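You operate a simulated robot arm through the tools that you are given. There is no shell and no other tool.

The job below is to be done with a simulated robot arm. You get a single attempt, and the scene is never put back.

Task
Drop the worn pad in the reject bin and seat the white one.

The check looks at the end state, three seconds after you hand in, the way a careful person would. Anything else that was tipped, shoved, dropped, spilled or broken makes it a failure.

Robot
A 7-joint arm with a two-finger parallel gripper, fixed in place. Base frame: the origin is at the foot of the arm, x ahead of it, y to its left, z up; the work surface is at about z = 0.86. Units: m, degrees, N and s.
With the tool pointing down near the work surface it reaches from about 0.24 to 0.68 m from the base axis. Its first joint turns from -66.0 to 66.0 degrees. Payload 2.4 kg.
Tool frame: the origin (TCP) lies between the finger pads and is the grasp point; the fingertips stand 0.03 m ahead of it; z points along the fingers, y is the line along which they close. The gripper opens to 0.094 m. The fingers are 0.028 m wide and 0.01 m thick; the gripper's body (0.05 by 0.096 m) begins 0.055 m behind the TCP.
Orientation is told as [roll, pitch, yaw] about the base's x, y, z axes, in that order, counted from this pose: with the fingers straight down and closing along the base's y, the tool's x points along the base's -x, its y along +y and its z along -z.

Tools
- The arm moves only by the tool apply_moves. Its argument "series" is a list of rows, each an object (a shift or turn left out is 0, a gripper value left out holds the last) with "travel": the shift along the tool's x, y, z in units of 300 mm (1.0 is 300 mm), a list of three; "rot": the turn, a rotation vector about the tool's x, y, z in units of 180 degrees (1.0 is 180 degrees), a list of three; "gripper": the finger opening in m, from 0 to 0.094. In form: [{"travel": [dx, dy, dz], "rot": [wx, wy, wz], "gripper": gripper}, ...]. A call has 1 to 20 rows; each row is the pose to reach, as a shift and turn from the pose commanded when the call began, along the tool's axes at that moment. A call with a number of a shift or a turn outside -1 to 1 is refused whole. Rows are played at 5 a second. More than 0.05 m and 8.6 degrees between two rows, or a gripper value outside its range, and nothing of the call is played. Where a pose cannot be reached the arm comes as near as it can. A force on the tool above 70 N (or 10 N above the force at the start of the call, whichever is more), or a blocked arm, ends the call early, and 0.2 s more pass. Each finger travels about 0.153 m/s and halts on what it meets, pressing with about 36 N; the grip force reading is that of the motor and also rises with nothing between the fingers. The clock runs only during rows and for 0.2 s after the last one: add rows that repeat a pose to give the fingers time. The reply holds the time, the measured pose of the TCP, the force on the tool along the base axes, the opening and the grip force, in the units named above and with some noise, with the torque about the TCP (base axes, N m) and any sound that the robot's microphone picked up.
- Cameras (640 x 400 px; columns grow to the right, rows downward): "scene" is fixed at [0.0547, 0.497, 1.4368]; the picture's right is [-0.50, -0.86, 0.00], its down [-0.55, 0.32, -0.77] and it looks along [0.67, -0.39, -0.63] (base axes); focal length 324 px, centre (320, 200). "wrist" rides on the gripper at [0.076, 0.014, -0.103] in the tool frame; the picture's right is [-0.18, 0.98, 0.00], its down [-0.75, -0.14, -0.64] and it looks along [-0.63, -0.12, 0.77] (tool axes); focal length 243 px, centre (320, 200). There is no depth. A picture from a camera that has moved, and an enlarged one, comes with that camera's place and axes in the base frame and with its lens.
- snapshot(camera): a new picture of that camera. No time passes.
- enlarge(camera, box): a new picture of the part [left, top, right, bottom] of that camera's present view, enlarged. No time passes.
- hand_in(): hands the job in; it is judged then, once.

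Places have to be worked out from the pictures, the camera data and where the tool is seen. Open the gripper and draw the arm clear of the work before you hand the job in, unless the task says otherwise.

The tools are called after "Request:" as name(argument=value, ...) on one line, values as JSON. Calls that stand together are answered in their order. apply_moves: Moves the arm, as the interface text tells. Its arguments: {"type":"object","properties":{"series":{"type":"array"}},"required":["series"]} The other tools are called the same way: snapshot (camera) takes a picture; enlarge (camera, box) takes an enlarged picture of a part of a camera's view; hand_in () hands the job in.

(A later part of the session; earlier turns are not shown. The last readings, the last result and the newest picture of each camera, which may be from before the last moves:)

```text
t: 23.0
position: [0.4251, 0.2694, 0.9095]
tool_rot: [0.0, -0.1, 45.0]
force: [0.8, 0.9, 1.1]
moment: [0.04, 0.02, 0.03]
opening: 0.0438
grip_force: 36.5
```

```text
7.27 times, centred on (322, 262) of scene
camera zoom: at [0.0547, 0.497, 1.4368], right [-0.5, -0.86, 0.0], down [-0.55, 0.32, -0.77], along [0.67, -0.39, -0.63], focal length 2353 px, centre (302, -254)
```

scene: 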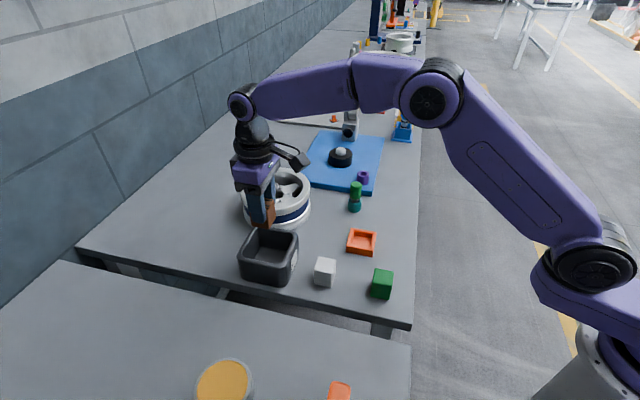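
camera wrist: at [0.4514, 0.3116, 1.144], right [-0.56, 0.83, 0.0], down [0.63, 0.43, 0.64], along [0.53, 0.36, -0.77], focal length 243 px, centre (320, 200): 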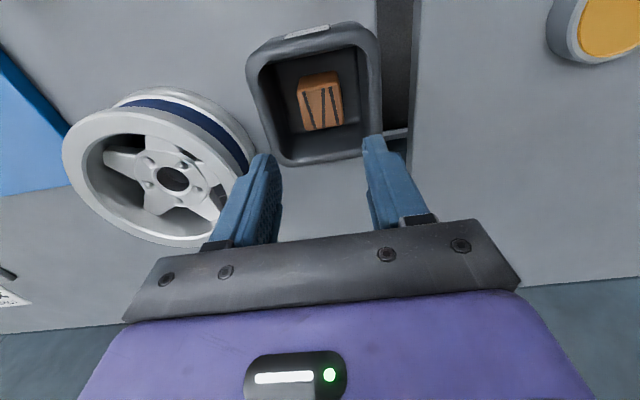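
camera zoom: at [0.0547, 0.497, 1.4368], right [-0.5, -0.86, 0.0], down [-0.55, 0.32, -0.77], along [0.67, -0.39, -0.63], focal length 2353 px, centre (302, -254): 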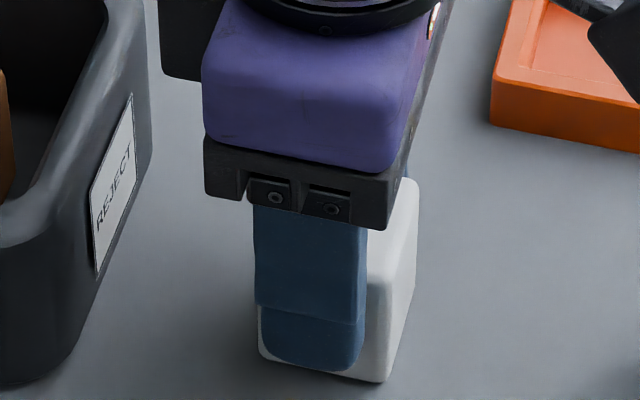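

The picture suggests a pad of about 40 mm between fingers 44 mm apart. I look very closely at both contact lines before lifting.

Request:
enlarge(camera="wrist", box=[260, 140, 310, 220])

Request:
enlarge(camera="wrist", box=[335, 120, 385, 220])

Request:
enlarge(camera="scene", box=[310, 255, 340, 290])

```text
5.00 times, centred on (285, 180) of wrist
camera zoom: at [0.3595, 0.2262, 1.0126], right [-0.56, 0.83, 0.0], down [0.63, 0.43, 0.64], along [0.53, 0.36, -0.77], focal length 1213 px, centre (495, 300)
```

zoom: 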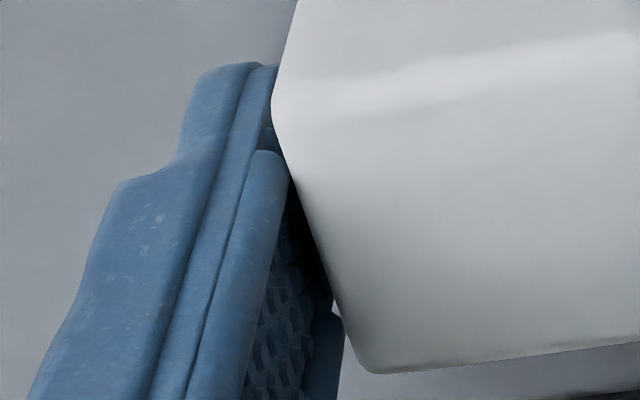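

```text
4.00 times, centred on (360, 170) of wrist
camera zoom: at [0.3595, 0.2262, 1.0126], right [-0.56, 0.83, 0.0], down [0.63, 0.43, 0.64], along [0.53, 0.36, -0.77], focal length 970 px, centre (160, 320)
```

zoom: 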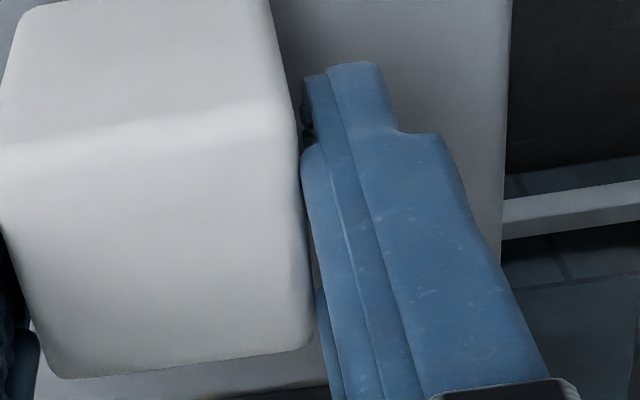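

```text
11.43 times, centred on (325, 272) of scene
camera zoom: at [0.0547, 0.497, 1.4368], right [-0.5, -0.86, 0.0], down [-0.55, 0.32, -0.77], along [0.67, -0.39, -0.63], focal length 3697 px, centre (263, -629)
```

zoom: 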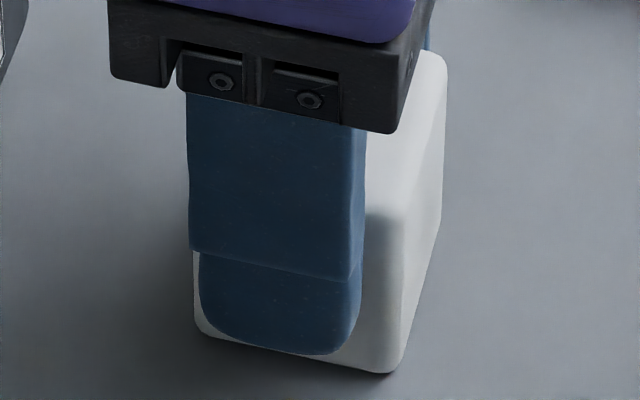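

The pad looks held squarely with both fingers symmetric, so it may simply be wider across the grip. I lift it slowly and check that it follows.

Request:
apply_moves(series=[{"travel": [0, 0, -0.02], "gripper": 0.03}, {"travel": [0, 0, -0.05], "gripper": 0.03}, {"travel": [0, 0, -0.1], "gripper": 0.03}, {"travel": [0, 0, -0.17], "gripper": 0.03}, {"travel": [0, 0, -0.25], "gripper": 0.03}, {"travel": [0, 0, -0.3], "gripper": 0.03}, {"travel": [0, 0, -0.3], "gripper": 0.03}])

Request:
enlarge(camera="scene", box=[280, 190, 370, 280])

Request:
enlarge(camera="wrist", box=[220, 60, 420, 240])

```text
t: 24.6
position: [0.4252, 0.2721, 1.0003]
tool_rot: [0.0, 0.0, 45.0]
force: [0.0, -0.6, -0.6]
moment: [0.0, 0.0, -0.01]
opening: 0.0439
grip_force: 36.3
```

```text
4.44 times, centred on (325, 235) of scene
camera zoom: at [0.0547, 0.497, 1.4368], right [-0.5, -0.86, 0.0], down [-0.55, 0.32, -0.77], along [0.67, -0.39, -0.63], focal length 1438 px, centre (298, 44)
```

zoom: 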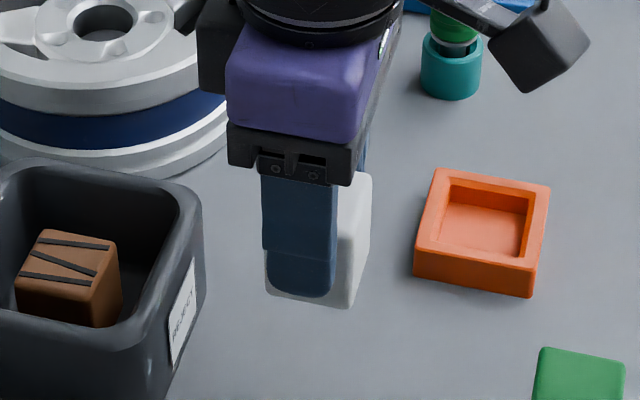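

```text
2.22 times, centred on (320, 150) of wrist
camera zoom: at [0.3597, 0.2281, 1.1033], right [-0.56, 0.83, 0.0], down [0.63, 0.43, 0.64], along [0.53, 0.36, -0.77], focal length 539 px, centre (320, 311)
```

zoom: 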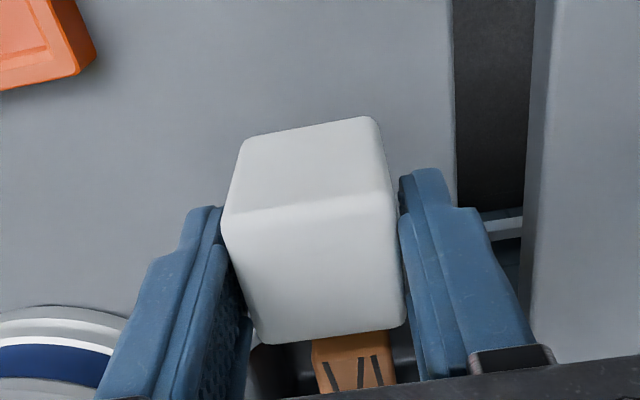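

The white pad lifted cleanly. I carry it toward the socket but stop about 4 cm short, on the tool's −x side, so the wrist camera sees the whole empty cavity.

Request:
apply_moves(series=[{"travel": [0.0122, -0.0663, -0.02], "gripper": 0.03}, {"travel": [0.0243, -0.1327, -0.02], "gripper": 0.03}, {"travel": [0.0365, -0.199, -0.02], "gripper": 0.03}, {"travel": [0.0487, -0.2653, -0.02], "gripper": 0.03}, {"travel": [0.0608, -0.3317, -0.02], "gripper": 0.03}, {"travel": [0.073, -0.398, 0], "gripper": 0.03}, {"travel": [0.073, -0.398, 0], "gripper": 0.03}, {"travel": [0.073, -0.398, 0], "gripper": 0.03}])

Request:
enlarge(camera="wrist", box=[260, 10, 380, 110])

Request:
enlarge(camera="wrist", box=[220, 0, 420, 240])

Request:
enlarge(camera="scene", box=[310, 160, 410, 260])

```text
t: 26.4
position: [0.4938, 0.17, 1.0]
tool_rot: [0.0, 0.1, 45.1]
force: [0.1, 0.5, -0.5]
moment: [-0.01, 0.01, 0.01]
opening: 0.0438
grip_force: 35.6
```

```text
4.00 times, centred on (320, 60) of wrist
camera zoom: at [0.4292, 0.1267, 1.1023], right [-0.56, 0.83, 0.0], down [0.63, 0.43, 0.64], along [0.53, 0.36, -0.77], focal length 970 px, centre (320, 760)
```

zoom: 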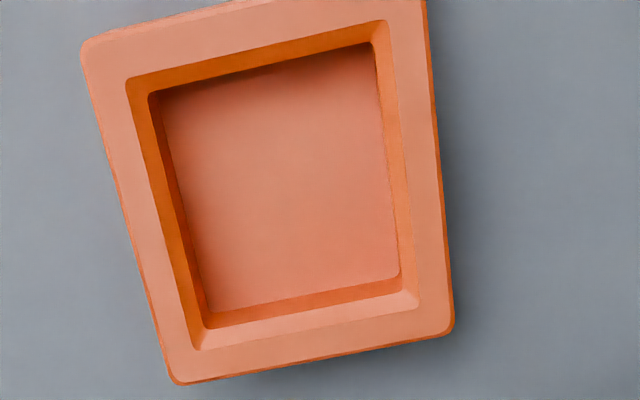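

```text
1.67 times, centred on (320, 120) of wrist
camera zoom: at [0.4292, 0.1267, 1.1023], right [-0.56, 0.83, 0.0], down [0.63, 0.43, 0.64], along [0.53, 0.36, -0.77], focal length 404 px, centre (320, 333)
```

zoom: 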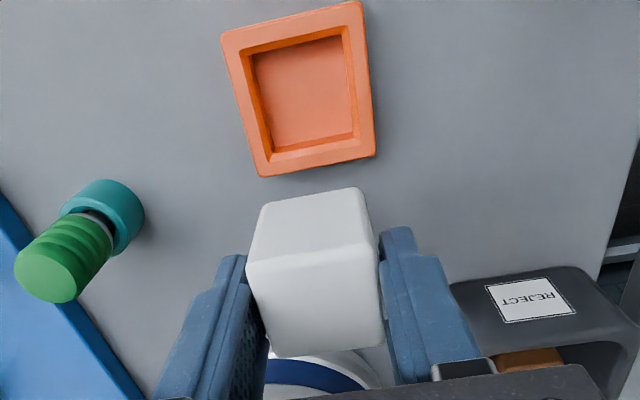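

```text
4.00 times, centred on (360, 210) of scene
camera zoom: at [0.0547, 0.497, 1.4368], right [-0.5, -0.86, 0.0], down [-0.55, 0.32, -0.77], along [0.67, -0.39, -0.63], focal length 1294 px, centre (160, 160)
```

zoom: 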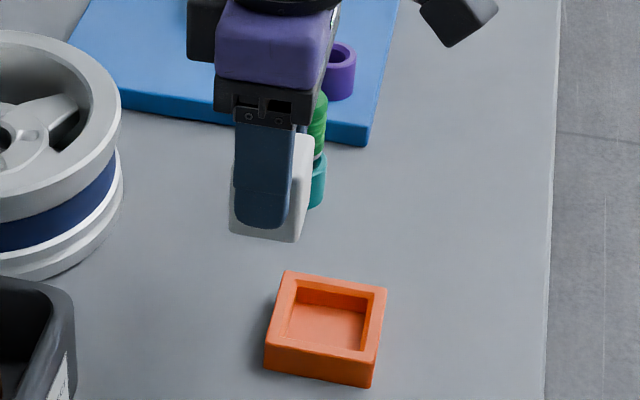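

Measured in the same wrist view, the cavity is about 42.5–43 mm square with a 3 mm chamfer. The pad looks about 40 mm wide while the fingers read 43.8 mm. To resolve this I turn the tool in the air so the scene camera sees the grip from the side.

Request:
apply_moves(series=[{"travel": [0, 0, -0.1], "rot": [0, 0, 0.0], "gripper": 0.03}, {"travel": [0, 0, -0.2], "rot": [0, 0, 0.042], "gripper": 0.03}, {"travel": [0, 0, -0.2], "rot": [0, 0, 0.084], "gripper": 0.03}, {"travel": [0, 0, -0.2], "rot": [0, 0, 0.126], "gripper": 0.03}, {"travel": [0, 0, -0.2], "rot": [0, 0, 0.168], "gripper": 0.03}, {"travel": [0, 0, -0.2], "rot": [0, 0, 0.21], "gripper": 0.03}, {"travel": [0, 0, -0.2], "rot": [0, 0, 0.252], "gripper": 0.03}, {"travel": [0, 0, -0.2], "rot": [0, 0, 0.294], "gripper": 0.03}, {"travel": [0, 0, -0.2], "rot": [0, 0, 0.336], "gripper": 0.03}, {"travel": [0, 0, -0.2], "rot": [0, 0, 0.378], "gripper": 0.03}, {"travel": [0, 0, -0.2], "rot": [0, 0, 0.417], "gripper": 0.03}, {"travel": [0, 0, -0.2], "rot": [0, 0, 0.417], "gripper": 0.03}])

Request:
enlarge(camera="scene", box=[310, 130, 400, 230])

Request:
snapshot(camera="scene")

```text
t: 29.0
position: [0.494, 0.1697, 1.0594]
tool_rot: [0.0, 0.0, -30.1]
force: [0.2, -0.2, -1.1]
moment: [-0.01, -0.04, 0.01]
opening: 0.0438
grip_force: 35.7
```

```text
4.00 times, centred on (355, 180) of scene
camera zoom: at [0.0547, 0.497, 1.4368], right [-0.5, -0.86, 0.0], down [-0.55, 0.32, -0.77], along [0.67, -0.39, -0.63], focal length 1294 px, centre (180, 280)
```

zoom: 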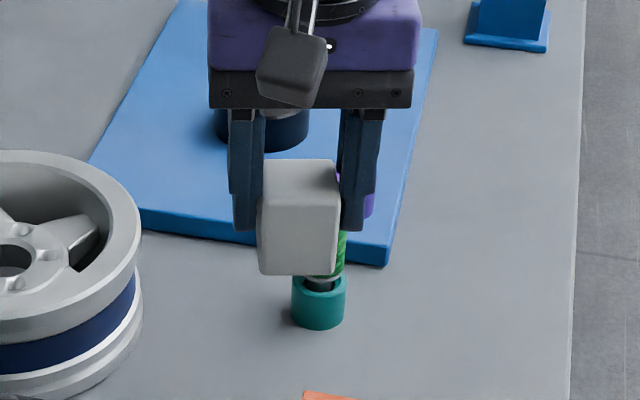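

```text
taken
```

scene: 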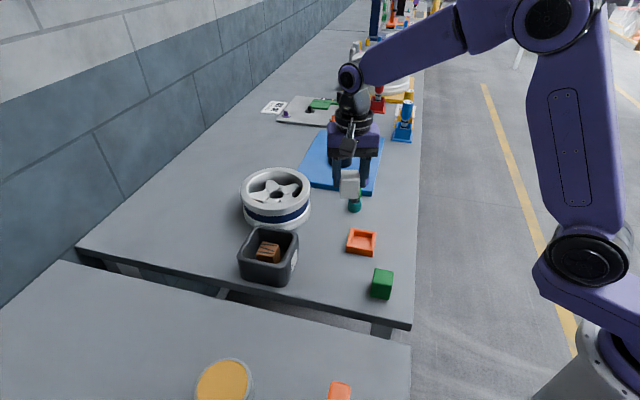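

Request:
enlarge(camera="scene", box=[362, 160, 366, 164])

Request:
enlarge(camera="scene", box=[330, 155, 375, 205])

```text
16.00 times, centred on (364, 162) of scene
camera zoom: at [0.0547, 0.497, 1.4368], right [-0.5, -0.86, 0.0], down [-0.55, 0.32, -0.77], along [0.67, -0.39, -0.63], focal length 5176 px, centre (-384, 808)
```

zoom: 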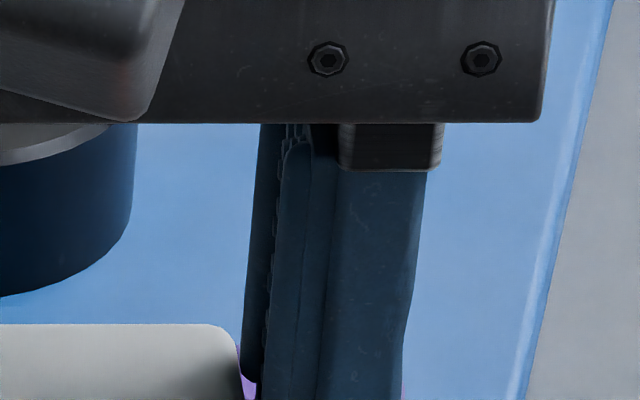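

```text
8.00 times, centred on (352, 180) of scene
camera zoom: at [0.0547, 0.497, 1.4368], right [-0.5, -0.86, 0.0], down [-0.55, 0.32, -0.77], along [0.67, -0.39, -0.63], focal length 2588 px, centre (60, 360)
```

zoom: 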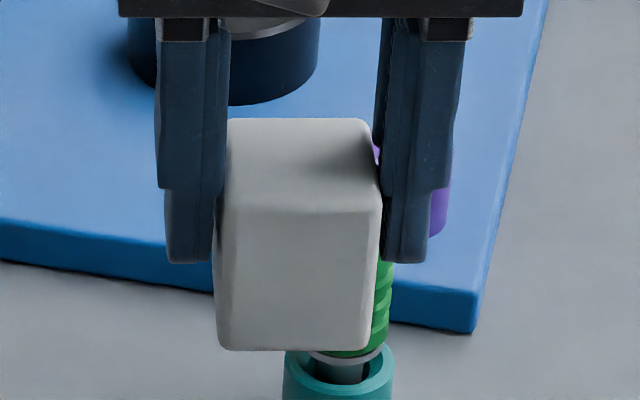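

From the side the pad looks about 40–41 mm wide. I zoom on each finger–pad interface to see where the contact really is.

Request:
enlarge(camera="scene", box=[366, 170, 386, 190])

Request:
enlarge(camera="scene", box=[344, 170, 364, 190])

Request:
enlarge(camera="wrist", box=[260, 90, 380, 210])

```text
16.00 times, centred on (376, 180) of scene
camera zoom: at [0.0547, 0.497, 1.4368], right [-0.5, -0.86, 0.0], down [-0.55, 0.32, -0.77], along [0.67, -0.39, -0.63], focal length 5176 px, centre (-576, 520)
```

zoom: 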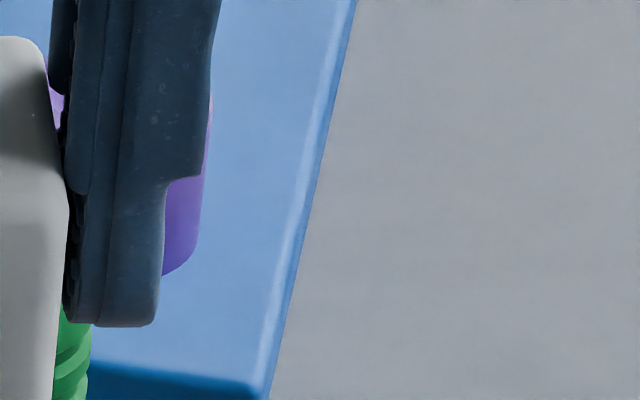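

```text
16.00 times, centred on (354, 180) of scene
camera zoom: at [0.0547, 0.497, 1.4368], right [-0.5, -0.86, 0.0], down [-0.55, 0.32, -0.77], along [0.67, -0.39, -0.63], focal length 5176 px, centre (-224, 520)
```

zoom: 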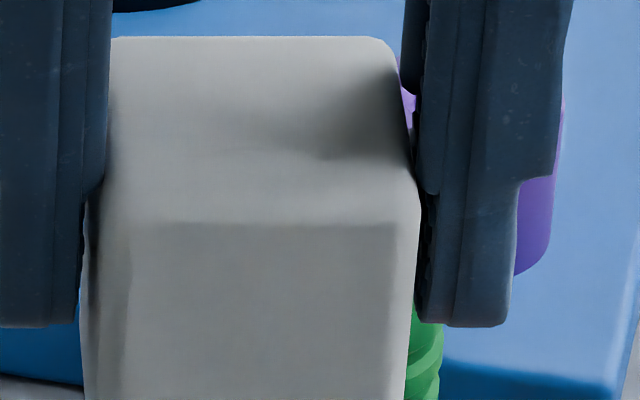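

```text
3.33 times, centred on (320, 150) of wrist
camera zoom: at [0.4339, 0.2214, 1.1628], right [0.65, 0.76, 0.0], down [0.58, -0.5, 0.64], along [0.49, -0.42, -0.77], focal length 809 px, centre (320, 367)
```

zoom: 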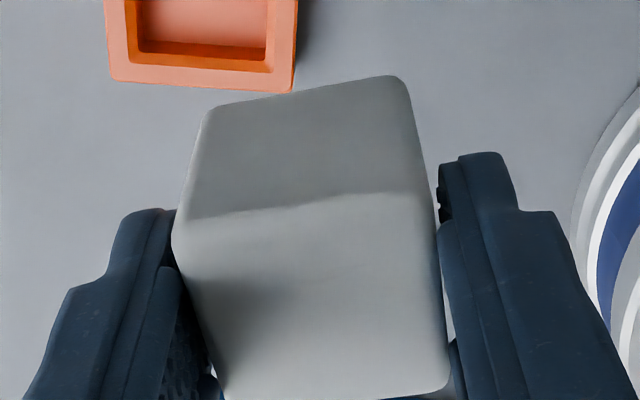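

The contact is genuine: both finger tips bear flat on the pad and the rounded edges explain the difference. I turn back to the socket's orientation before approaching.

Request:
apply_moves(series=[{"travel": [0, 0, 0], "rot": [0, 0, -0.042], "gripper": 0.03}, {"travel": [0, 0, 0], "rot": [0, 0, -0.084], "gripper": 0.03}, {"travel": [0, 0, 0], "rot": [0, 0, -0.126], "gripper": 0.03}, {"travel": [0, 0, 0], "rot": [0, 0, -0.168], "gripper": 0.03}, {"travel": [0, 0, 0], "rot": [0, 0, -0.21], "gripper": 0.03}, {"travel": [0, 0, 0], "rot": [0, 0, -0.252], "gripper": 0.03}, {"travel": [0, 0, 0], "rot": [0, 0, -0.294], "gripper": 0.03}, {"travel": [0, 0, 0], "rot": [0, 0, -0.336], "gripper": 0.03}, {"travel": [0, 0, 0], "rot": [0, 0, -0.378], "gripper": 0.03}, {"travel": [0, 0, 0], "rot": [0, 0, -0.417], "gripper": 0.03}, {"travel": [0, 0, 0], "rot": [0, 0, -0.417], "gripper": 0.03}])

Request:
enlarge(camera="wrist", box=[240, 0, 400, 200])

```text
t: 31.4
position: [0.4939, 0.1699, 1.0594]
tool_rot: [0.0, 0.0, 45.1]
force: [0.0, -0.7, -0.9]
moment: [-0.03, -0.03, -0.01]
opening: 0.0439
grip_force: 35.4
```

```text
2.00 times, centred on (320, 100) of wrist
camera zoom: at [0.4284, 0.1272, 1.1626], right [-0.57, 0.82, 0.0], down [0.63, 0.43, 0.64], along [0.53, 0.36, -0.77], focal length 485 px, centre (320, 400)
```

zoom: 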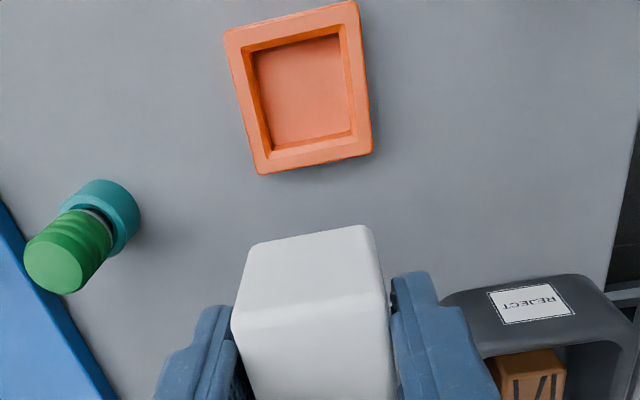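

The tool is back at yaw 45.1 with the pad still firmly held. From the wrist view the socket centre is 41 mm along the tool's +x from the pad, so I shift there and lower to about 3 cm above the rim for a final check.

Request:
apply_moves(series=[{"travel": [0.046, 0, 0], "gripper": 0.03}, {"travel": [0.092, 0, 0], "gripper": 0.03}, {"travel": [0.137, 0, 0], "gripper": 0.03}, {"travel": [0.137, 0, 0.08], "gripper": 0.03}, {"travel": [0.137, 0, 0.16], "gripper": 0.03}, {"travel": [0.137, 0, 0.24], "gripper": 0.03}, {"travel": [0.137, 0, 0.3], "gripper": 0.03}, {"travel": [0.137, 0, 0.327], "gripper": 0.03}, {"travel": [0.137, 0, 0.327], "gripper": 0.03}, {"travel": [0.137, 0, 0.327], "gripper": 0.03}])

Request:
enlarge(camera="wrist", box=[260, 60, 380, 160])

Request:
enlarge(camera="scene", box=[335, 200, 395, 260])

```text
t: 33.6
position: [0.4654, 0.14, 0.9616]
tool_rot: [0.0, 0.0, 45.0]
force: [0.8, -0.1, -1.2]
moment: [0.03, -0.01, 0.01]
opening: 0.0438
grip_force: 35.7
```

```text
4.00 times, centred on (320, 110) of wrist
camera zoom: at [0.4004, 0.0971, 1.0642], right [-0.56, 0.83, 0.0], down [0.63, 0.43, 0.64], along [0.53, 0.36, -0.77], focal length 970 px, centre (320, 560)
```

zoom: 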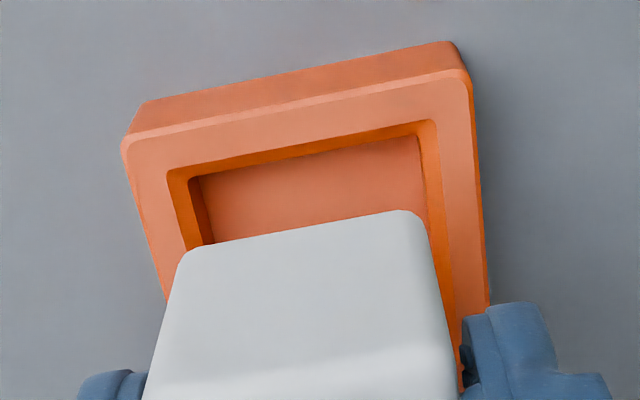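

```text
6.67 times, centred on (365, 230) of scene
camera zoom: at [0.0547, 0.497, 1.4368], right [-0.5, -0.86, 0.0], down [-0.55, 0.32, -0.77], along [0.67, -0.39, -0.63], focal length 2157 px, centre (20, 0)
```

zoom: 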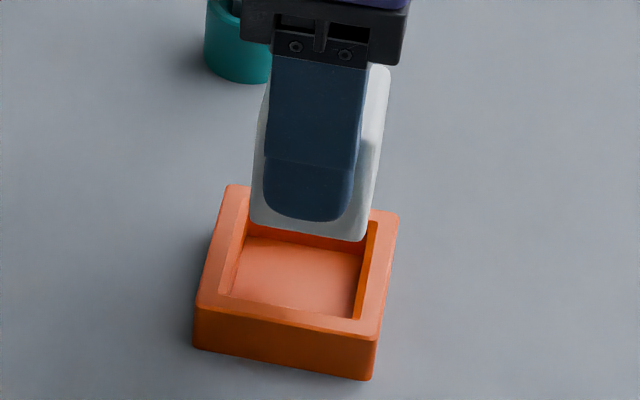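

At this height the wrist view shows the pad and socket aligned within about 1 mm, while the scene view hints at slightly more. I nudge +1 mm in y and lower to a few millimetres above the rim, where parallax is small.

Request:
apply_moves(series=[{"travel": [0.0017, 0.0033, 0.02], "gripper": 0.03}, {"travel": [0.0017, 0.0033, 0.04], "gripper": 0.03}, {"travel": [0.0017, 0.0033, 0.06], "gripper": 0.03}, {"travel": [0.0017, 0.0033, 0.077], "gripper": 0.03}, {"travel": [0.0017, 0.0033, 0.077], "gripper": 0.03}, {"travel": [0.0017, 0.0033, 0.077], "gripper": 0.03}])

Request:
enlarge(camera="wrist", box=[260, 70, 380, 170])

Request:
enlarge(camera="scene", box=[340, 215, 385, 260])

```text
t: 35.0
position: [0.4626, 0.1414, 0.9378]
tool_rot: [0.0, 0.0, 45.0]
force: [0.6, 0.3, -2.0]
moment: [0.0, 0.0, 0.03]
opening: 0.0437
grip_force: 36.0
```

```text
4.00 times, centred on (320, 120) of wrist
camera zoom: at [0.3988, 0.0977, 1.0406], right [-0.56, 0.83, 0.0], down [0.63, 0.43, 0.64], along [0.53, 0.36, -0.77], focal length 970 px, centre (320, 520)
```

zoom: 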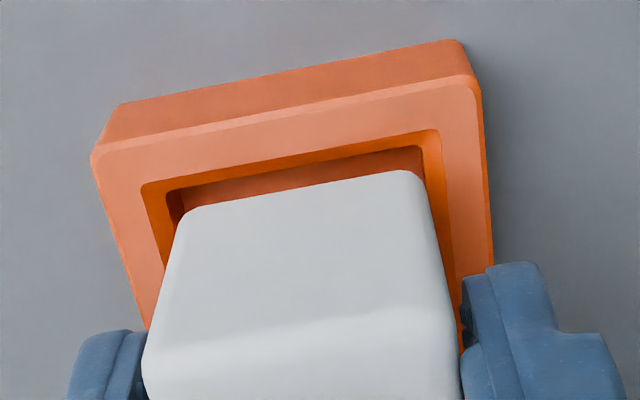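

```text
8.89 times, centred on (362, 238) of scene
camera zoom: at [0.0547, 0.497, 1.4368], right [-0.5, -0.86, 0.0], down [-0.55, 0.32, -0.77], along [0.67, -0.39, -0.63], focal length 2875 px, centre (-58, -133)
```

zoom: 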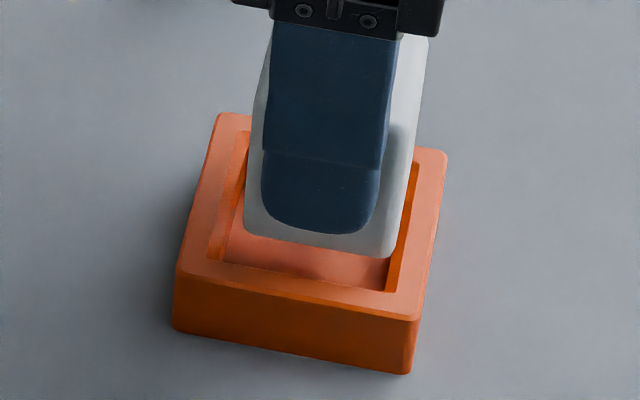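

Combining the views, the pad sits about 2.2 mm too far along the tool's +x and about 0.8 mm too far along +y relative to the cavity. I correct that at this height and recheck.

Request:
apply_moves(series=[{"travel": [-0.0037, -0.0013, 0], "gripper": 0.03}, {"travel": [-0.0073, -0.0027, 0], "gripper": 0.03}, {"travel": [-0.0073, -0.0027, 0], "gripper": 0.03}, {"travel": [-0.0073, -0.0027, 0], "gripper": 0.03}])

Request:
enlarge(camera="wrist", box=[260, 70, 380, 170])

Request:
enlarge(camera="scene", box=[340, 215, 385, 260])

```text
t: 36.0
position: [0.4652, 0.1413, 0.9383]
tool_rot: [0.1, 0.0, 45.0]
force: [-0.2, -0.5, -0.9]
moment: [-0.02, 0.03, -0.01]
opening: 0.0435
grip_force: 35.7
```

```text
4.00 times, centred on (320, 120) of wrist
camera zoom: at [0.4007, 0.0987, 1.0409], right [-0.56, 0.83, 0.0], down [0.63, 0.43, 0.64], along [0.53, 0.36, -0.77], focal length 970 px, centre (320, 520)
```

zoom: 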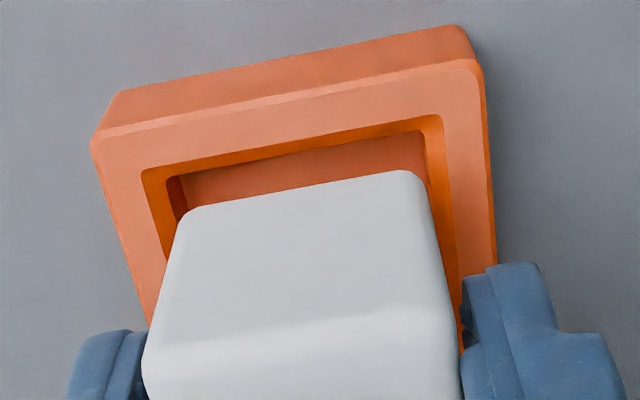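

```text
8.89 times, centred on (362, 238) of scene
camera zoom: at [0.0547, 0.497, 1.4368], right [-0.5, -0.86, 0.0], down [-0.55, 0.32, -0.77], along [0.67, -0.39, -0.63], focal length 2875 px, centre (-58, -133)
```

zoom: 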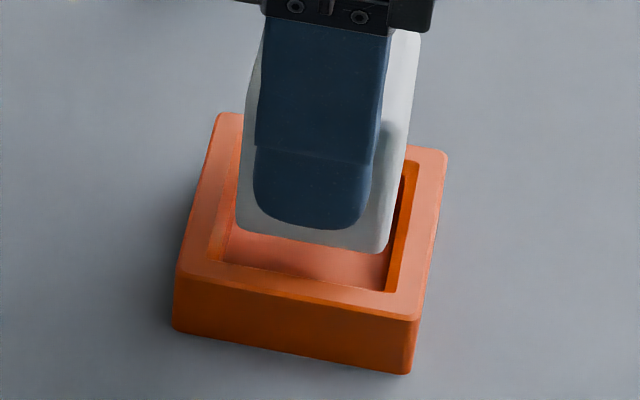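

Both views now agree to within about 1 mm. I trim y by −0.5 mm and lower in small steps, watching the force for contact.

Request:
apply_moves(series=[{"travel": [0, -0.0017, 0], "gripper": 0.03}, {"travel": [0, -0.0017, 0.005], "gripper": 0.03}, {"travel": [0, -0.0017, 0.01], "gripper": 0.03}, {"travel": [0, -0.0017, 0.015], "gripper": 0.03}, {"travel": [0, -0.0017, 0.015], "gripper": 0.03}])

Request:
enlarge(camera="scene", box=[340, 215, 385, 260])

Request:
enlarge(camera="wrist", box=[260, 70, 380, 170])

```text
t: 37.2
position: [0.4646, 0.142, 0.9341]
tool_rot: [-0.1, 0.1, 45.1]
force: [0.1, 0.6, -0.8]
moment: [0.01, 0.03, 0.01]
opening: 0.0439
grip_force: 35.8
```

```text
8.89 times, centred on (362, 238) of scene
camera zoom: at [0.0547, 0.497, 1.4368], right [-0.5, -0.86, 0.0], down [-0.55, 0.32, -0.77], along [0.67, -0.39, -0.63], focal length 2875 px, centre (-58, -133)
```

zoom: 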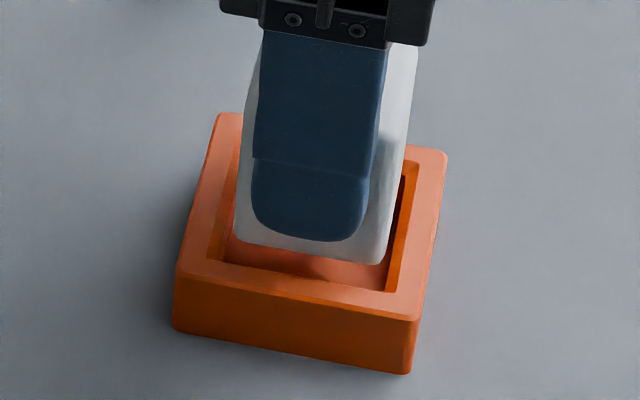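

```text
4.00 times, centred on (320, 120) of wrist
camera zoom: at [0.4009, 0.0988, 1.0365], right [-0.56, 0.83, 0.0], down [0.63, 0.43, 0.64], along [0.53, 0.36, -0.77], focal length 970 px, centre (320, 520)
```

zoom: 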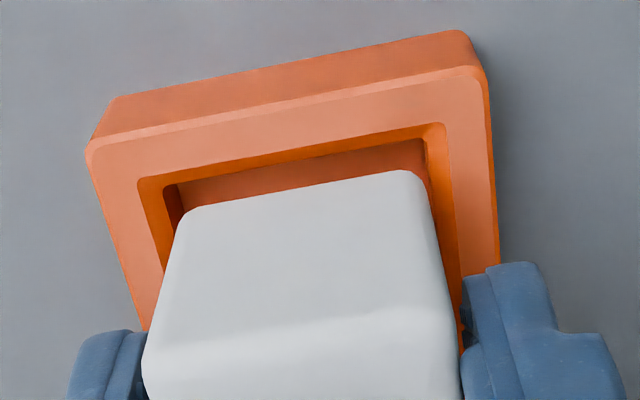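

No contact yet and alignment is holding. I continue down in small steps.

Request:
apply_moves(series=[{"travel": [0, -0.001, 0.004], "gripper": 0.03}, {"travel": [0, -0.001, 0.008], "gripper": 0.03}, {"travel": [0, -0.001, 0.012], "gripper": 0.03}, {"travel": [0, -0.001, 0.012], "gripper": 0.03}])

Request:
enlarge(camera="scene", box=[340, 215, 385, 260])

Request:
enlarge(camera="wrist", box=[260, 70, 380, 170])

```text
t: 38.2
position: [0.467, 0.1421, 0.9311]
tool_rot: [0.0, 0.0, 45.1]
force: [-0.5, 0.7, -1.5]
moment: [0.02, -0.02, 0.0]
opening: 0.0438
grip_force: 36.2
```

```text
8.89 times, centred on (362, 238) of scene
camera zoom: at [0.0547, 0.497, 1.4368], right [-0.5, -0.86, 0.0], down [-0.55, 0.32, -0.77], along [0.67, -0.39, -0.63], focal length 2875 px, centre (-58, -133)
```

zoom: 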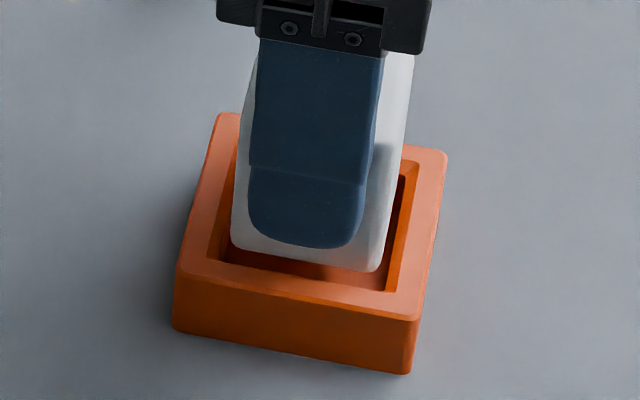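

```text
4.00 times, centred on (320, 120) of wrist
camera zoom: at [0.4015, 0.0992, 1.0335], right [-0.56, 0.83, 0.0], down [0.63, 0.43, 0.64], along [0.53, 0.36, -0.77], focal length 970 px, centre (320, 520)
```

zoom: 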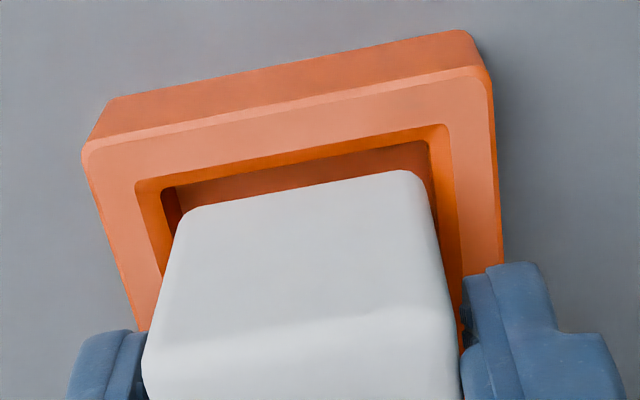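

Still no contact force, and the pad corners look centred in the opening. I continue lowering.

Request:
apply_moves(series=[{"travel": [0, -0.001, 0.004], "gripper": 0.03}, {"travel": [0, -0.001, 0.008], "gripper": 0.03}, {"travel": [0, -0.001, 0.012], "gripper": 0.03}, {"travel": [0, -0.001, 0.012], "gripper": 0.03}])

Request:
enlarge(camera="scene", box=[340, 215, 385, 260])

Request:
enlarge(camera="wrist", box=[260, 70, 380, 170])

```text
t: 39.2
position: [0.466, 0.1415, 0.9276]
tool_rot: [0.0, 0.0, 45.0]
force: [0.4, 0.2, -0.5]
moment: [0.03, -0.02, 0.01]
opening: 0.0441
grip_force: 35.8
```

```text
8.89 times, centred on (362, 238) of scene
camera zoom: at [0.0547, 0.497, 1.4368], right [-0.5, -0.86, 0.0], down [-0.55, 0.32, -0.77], along [0.67, -0.39, -0.63], focal length 2875 px, centre (-58, -133)
```

zoom: 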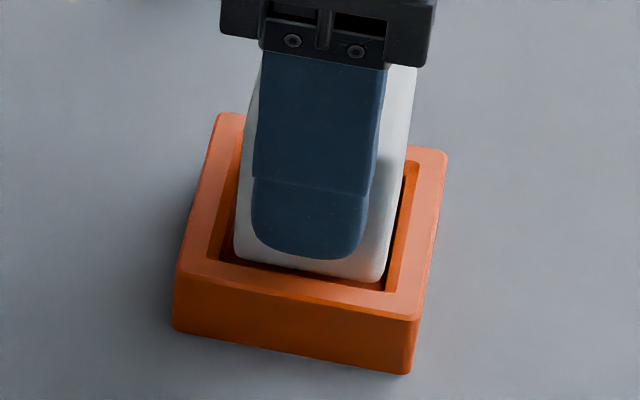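

```text
4.00 times, centred on (320, 120) of wrist
camera zoom: at [0.4009, 0.0984, 1.0297], right [-0.56, 0.83, 0.0], down [0.63, 0.43, 0.64], along [0.53, 0.36, -0.77], focal length 970 px, centre (320, 520)
```

zoom: 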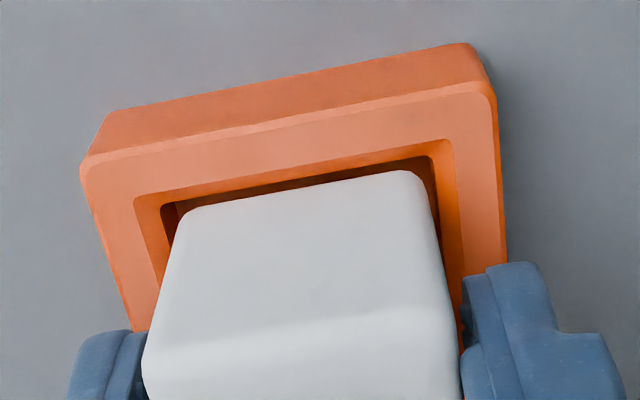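

The pad's lower edge is now inside the opening with no side force, and the centring is within a few tenths of a millimetre. I keep lowering in small steps.

Request:
apply_moves(series=[{"travel": [0, 0, 0.003], "gripper": 0.03}, {"travel": [0, 0, 0.006], "gripper": 0.03}, {"travel": [0, 0, 0.01], "gripper": 0.03}, {"travel": [0, 0, 0.01], "gripper": 0.03}])

Request:
enlarge(camera="scene", box=[340, 215, 385, 260])

Request:
enlarge(camera="wrist", box=[260, 70, 380, 170])

```text
t: 40.2
position: [0.4661, 0.1421, 0.9242]
tool_rot: [0.0, 0.0, 45.0]
force: [0.8, 0.6, 4.2]
moment: [0.02, 0.03, 0.0]
opening: 0.0435
grip_force: 35.3
```

```text
8.89 times, centred on (362, 238) of scene
camera zoom: at [0.0546, 0.497, 1.4368], right [-0.5, -0.86, 0.0], down [-0.55, 0.32, -0.77], along [0.67, -0.39, -0.63], focal length 2875 px, centre (-58, -133)
```

zoom: 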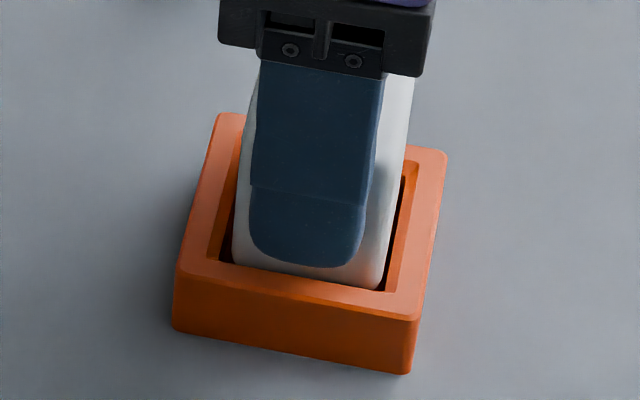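

```text
4.00 times, centred on (320, 120) of wrist
camera zoom: at [0.4011, 0.0985, 1.0264], right [-0.56, 0.83, 0.0], down [0.63, 0.43, 0.64], along [0.53, 0.36, -0.77], focal length 970 px, centre (320, 520)
```

zoom: 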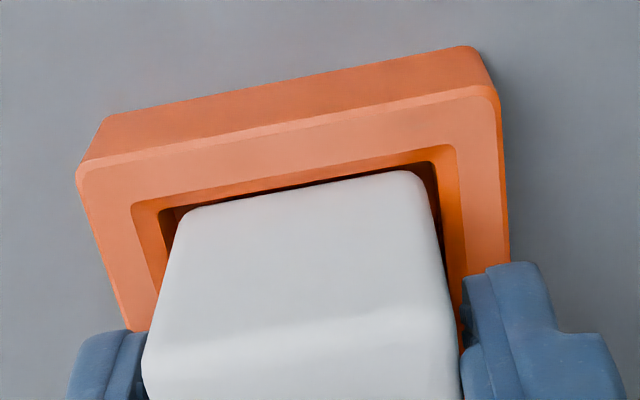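

A light upward contact of about 5 N has begun with the pad bottom inside the cavity. I press 1.5 mm further to tell floor contact from edge contact.

Request:
apply_moves(series=[{"travel": [0, 0, 0.0025], "gripper": 0.03}, {"travel": [0, 0, 0.005], "gripper": 0.03}, {"travel": [0, 0, 0.005], "gripper": 0.03}])

Request:
enlarge(camera="wrist", box=[260, 70, 380, 170])

Request:
enlarge(camera="scene", box=[340, 215, 385, 260])

```text
t: 41.0
position: [0.4661, 0.1418, 0.9227]
tool_rot: [0.0, 0.0, 45.0]
force: [0.9, -0.6, 4.3]
moment: [-0.02, -0.04, 0.03]
opening: 0.0435
grip_force: 35.6
```

```text
4.00 times, centred on (320, 120) of wrist
camera zoom: at [0.4012, 0.0985, 1.0252], right [-0.56, 0.83, 0.0], down [0.63, 0.43, 0.64], along [0.53, 0.36, -0.77], focal length 970 px, centre (320, 520)
```

zoom: 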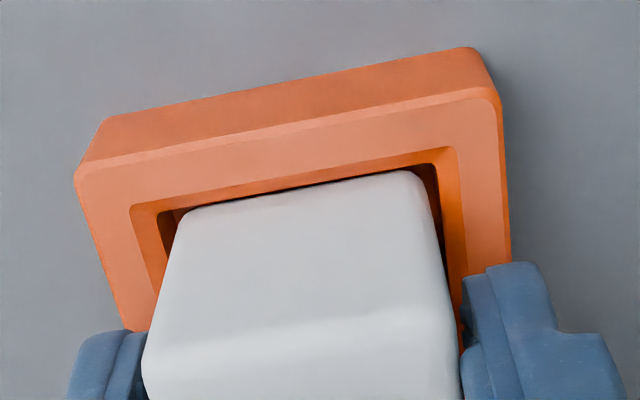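

```text
8.89 times, centred on (362, 238) of scene
camera zoom: at [0.0547, 0.497, 1.4369], right [-0.5, -0.86, 0.0], down [-0.55, 0.32, -0.77], along [0.67, -0.39, -0.63], focal length 2875 px, centre (-58, -133)
```

zoom: 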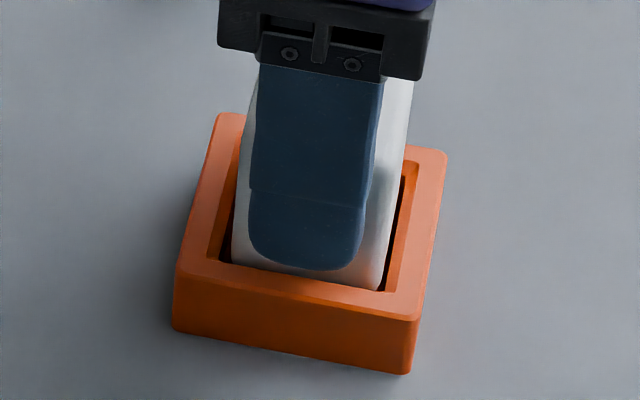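

The force stays at about 5 N while the pad slides down, so it is wall friction rather than a hard stop. I continue in 1.5 mm steps, with the fingertips still about 8 mm above the rim.

Request:
apply_moves(series=[{"travel": [0, 0, 0.0025], "gripper": 0.03}, {"travel": [0, 0, 0.005], "gripper": 0.03}, {"travel": [0, 0, 0.005], "gripper": 0.03}])

```text
t: 41.8
position: [0.467, 0.1402, 0.9198]
tool_rot: [-0.1, -0.1, 45.0]
force: [-1.0, 3.0, 3.8]
moment: [0.05, 0.0, -0.05]
opening: 0.0439
grip_force: 36.1
```

Still sliding with about 4–5 N of resistance at TCP z of about 0.920. I take one more small step and look.

Request:
apply_moves(series=[{"travel": [0, 0, 0.0025], "gripper": 0.03}, {"travel": [0, 0, 0.005], "gripper": 0.03}, {"travel": [0, 0, 0.005], "gripper": 0.03}])

Request:
enlarge(camera="wrist", box=[240, 70, 400, 200])

Request:
enlarge(camera="scene", box=[340, 215, 385, 260])

```text
t: 42.6
position: [0.4672, 0.1414, 0.9194]
tool_rot: [0.1, 0.0, 45.0]
force: [-1.1, 5.7, 3.3]
moment: [0.01, 0.04, 0.0]
opening: 0.0436
grip_force: 36.0
```

```text
3.08 times, centred on (320, 135) of wrist
camera zoom: at [0.4015, 0.0985, 1.0221], right [-0.57, 0.82, 0.0], down [0.63, 0.43, 0.64], along [0.53, 0.36, -0.77], focal length 746 px, centre (320, 400)
```

zoom: 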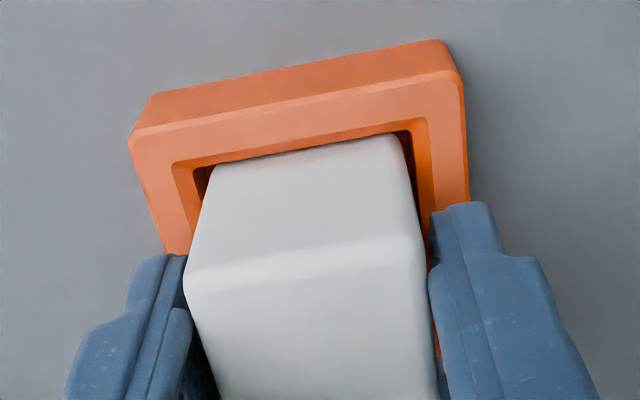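

```text
8.89 times, centred on (362, 238) of scene
camera zoom: at [0.0546, 0.4971, 1.4368], right [-0.5, -0.86, 0.0], down [-0.55, 0.32, -0.77], along [0.67, -0.39, -0.63], focal length 2875 px, centre (-58, -133)
```

zoom: 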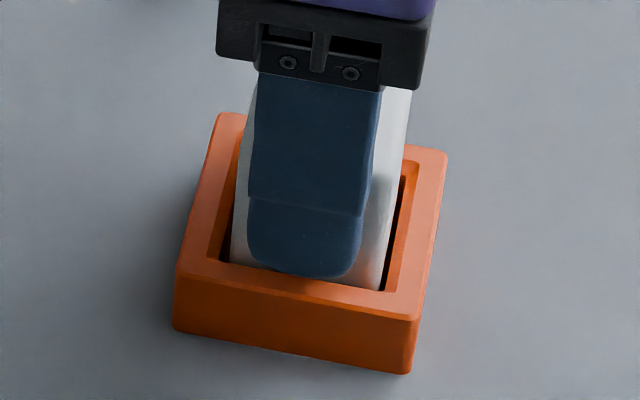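

The side force has grown to about 5 N along the tool's +y. I relieve it with a 0.4 mm shift and lower another 1.5 mm.

Request:
apply_moves(series=[{"travel": [-0.001, 0.0015, 0], "gripper": 0.03}, {"travel": [-0.001, 0.0015, 0.0025], "gripper": 0.03}, {"travel": [-0.001, 0.0015, 0.005], "gripper": 0.03}, {"travel": [-0.001, 0.0015, 0.005], "gripper": 0.03}])

```text
t: 43.6
position: [0.4653, 0.1421, 0.9179]
tool_rot: [0.0, 0.0, 45.1]
force: [2.3, 0.0, 3.9]
moment: [-0.07, -0.04, 0.05]
opening: 0.0435
grip_force: 35.9
```

Resistance is a steady 4–5 N with no hard stop, and the fingertips are now only about 4 mm above the rim. I release here, back off upward, and look, planning to press the pad home from above with closed fingers if needed.

Request:
apply_moves(series=[{"travel": [0, 0, 0], "gripper": 0.046}, {"travel": [0, 0, 0], "gripper": 0.05}, {"travel": [0, 0, 0], "gripper": 0.06}, {"travel": [0, 0, 0], "gripper": 0.07}, {"travel": [0, 0, 0], "gripper": 0.07}, {"travel": [0, 0, -0.05], "gripper": 0.07}, {"travel": [0, 0, -0.12], "gripper": 0.07}, {"travel": [0, 0, -0.2], "gripper": 0.07}, {"travel": [0, 0, -0.28], "gripper": 0.07}, {"travel": [0, 0, -0.28], "gripper": 0.07}])

Request:
enlarge(camera="scene", box=[340, 215, 385, 260])

Request:
enlarge(camera="wrist", box=[260, 50, 380, 170])

```text
t: 45.8
position: [0.4654, 0.1436, 1.0032]
tool_rot: [0.1, -0.1, 44.9]
force: [0.4, 0.2, -0.1]
moment: [0.01, -0.01, 0.02]
opening: 0.0699
grip_force: 0.1
```

```text
8.89 times, centred on (362, 238) of scene
camera zoom: at [0.0547, 0.497, 1.4368], right [-0.5, -0.86, 0.0], down [-0.55, 0.32, -0.77], along [0.67, -0.39, -0.63], focal length 2875 px, centre (-58, -133)
```

zoom: 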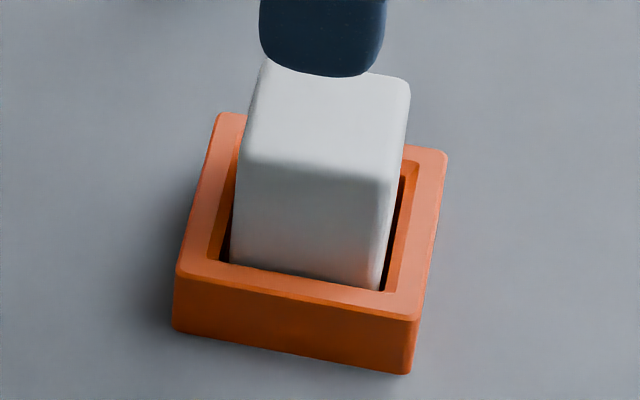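

```text
3.33 times, centred on (320, 110) of wrist
camera zoom: at [0.4006, 0.0999, 1.1061], right [-0.56, 0.83, 0.0], down [0.63, 0.43, 0.64], along [0.53, 0.36, -0.77], focal length 809 px, centre (320, 500)
```

zoom: 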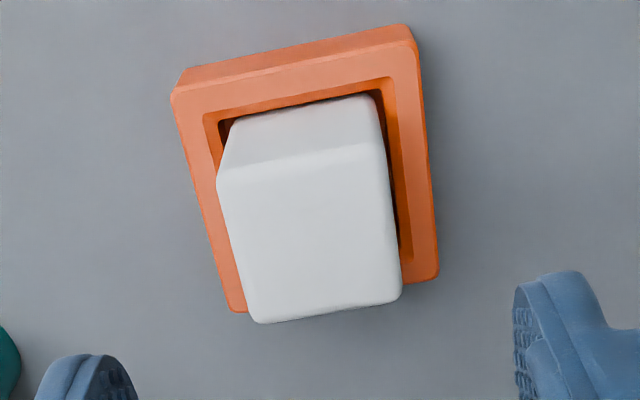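

The white pad stands in the socket, its top about level with where the worn pad's was. To be certain it is fully down, I close the empty gripper and press gently on its centre from above.

Request:
apply_moves(series=[{"travel": [0, 0, 0], "gripper": 0.04}, {"travel": [0, 0, 0], "gripper": 0.01}, {"travel": [0, 0, 0], "gripper": 0.0}, {"travel": [0, 0, 0.05], "gripper": 0.0}, {"travel": [0, 0, 0.1], "gripper": 0.0}, {"travel": [0, 0, 0.14], "gripper": 0.0}, {"travel": [0, 0, 0.16], "gripper": 0.0}, {"travel": [0, 0, 0.16], "gripper": 0.0}])

Request:
enlarge(camera="scene", box=[335, 195, 390, 250])

```text
t: 47.6
position: [0.4663, 0.1412, 0.9541]
tool_rot: [0.0, 0.0, 45.1]
force: [0.0, -0.1, 0.0]
moment: [-0.05, 0.06, 0.04]
opening: 0.0002
grip_force: 32.4
```

```text
7.27 times, centred on (362, 222) of scene
camera zoom: at [0.0547, 0.497, 1.4368], right [-0.5, -0.86, 0.0], down [-0.55, 0.32, -0.77], along [0.67, -0.39, -0.63], focal length 2353 px, centre (11, 36)
```

zoom: 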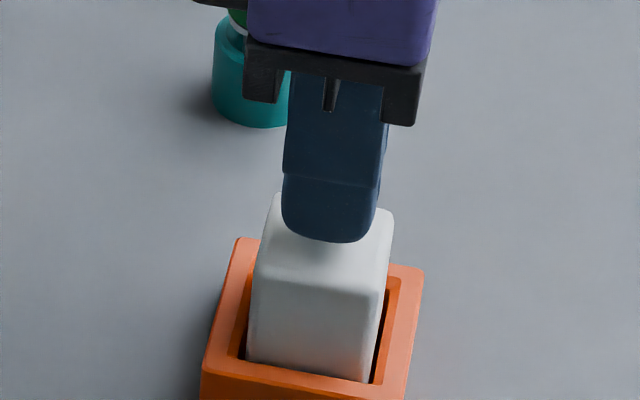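

The closed fingertips are a few millimetres above the pad's top, centred on it. I lower in 1.5 mm steps and watch for contact.

Request:
apply_moves(series=[{"travel": [0, 0, 0.005], "gripper": 0.0}, {"travel": [0, 0, 0.01], "gripper": 0.0}, {"travel": [0, 0, 0.015], "gripper": 0.0}, {"travel": [0, 0, 0.015], "gripper": 0.0}])

```text
t: 48.6
position: [0.4661, 0.143, 0.9504]
tool_rot: [0.0, 0.0, 44.9]
force: [0.2, 0.4, -0.5]
moment: [-0.01, 0.05, 0.01]
opening: 0.0
grip_force: 33.2
```

No contact yet at z of about 0.950. I continue down in 1 mm steps.

Request:
apply_moves(series=[{"travel": [0, 0, 0.0033], "gripper": 0.0}, {"travel": [0, 0, 0.0067], "gripper": 0.0}, {"travel": [0, 0, 0.01], "gripper": 0.0}, {"travel": [0, 0, 0.01], "gripper": 0.0}])

```text
t: 49.6
position: [0.4652, 0.1418, 0.947]
tool_rot: [-0.1, -0.1, 45.0]
force: [4.0, -0.9, 3.5]
moment: [0.0, -0.06, 0.01]
opening: 0.0
grip_force: 33.0
```

The fingertips have touched the pad's top at about 0.917. I press another millimetre to see whether it moves or is already bottomed.

Request:
apply_moves(series=[{"travel": [0, 0, 0.0017], "gripper": 0.0}, {"travel": [0, 0, 0.0033], "gripper": 0.0}, {"travel": [0, 0, 0.0033], "gripper": 0.0}])

```text
t: 50.4
position: [0.4657, 0.1416, 0.9449]
tool_rot: [0.0, 0.0, 45.0]
force: [2.1, -1.3, 5.7]
moment: [-0.05, -0.09, 0.02]
opening: 0.0
grip_force: 33.0
```

The force is about 6 N, similar to the sliding friction, so the pad may still be moving. I continue in 1 mm steps.

Request:
apply_moves(series=[{"travel": [0, 0, 0.0017], "gripper": 0.0}, {"travel": [0, 0, 0.0033], "gripper": 0.0}, {"travel": [0, 0, 0.0033], "gripper": 0.0}])

Request:
enlarge(camera="scene", box=[335, 195, 390, 250])

```text
t: 51.2
position: [0.4659, 0.1426, 0.9457]
tool_rot: [-0.1, -0.2, 45.0]
force: [-0.9, -2.9, 32.7]
moment: [-0.18, 0.11, 0.0]
opening: 0.0
grip_force: 33.0
```

```text
7.27 times, centred on (362, 222) of scene
camera zoom: at [0.0542, 0.4968, 1.4369], right [-0.5, -0.86, 0.0], down [-0.55, 0.32, -0.77], along [0.67, -0.39, -0.63], focal length 2353 px, centre (11, 36)
```

zoom: 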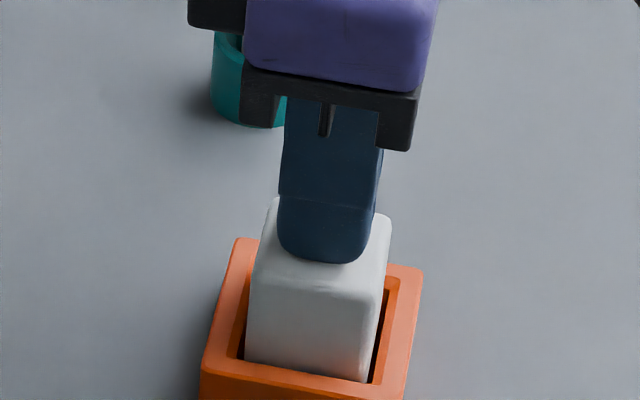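

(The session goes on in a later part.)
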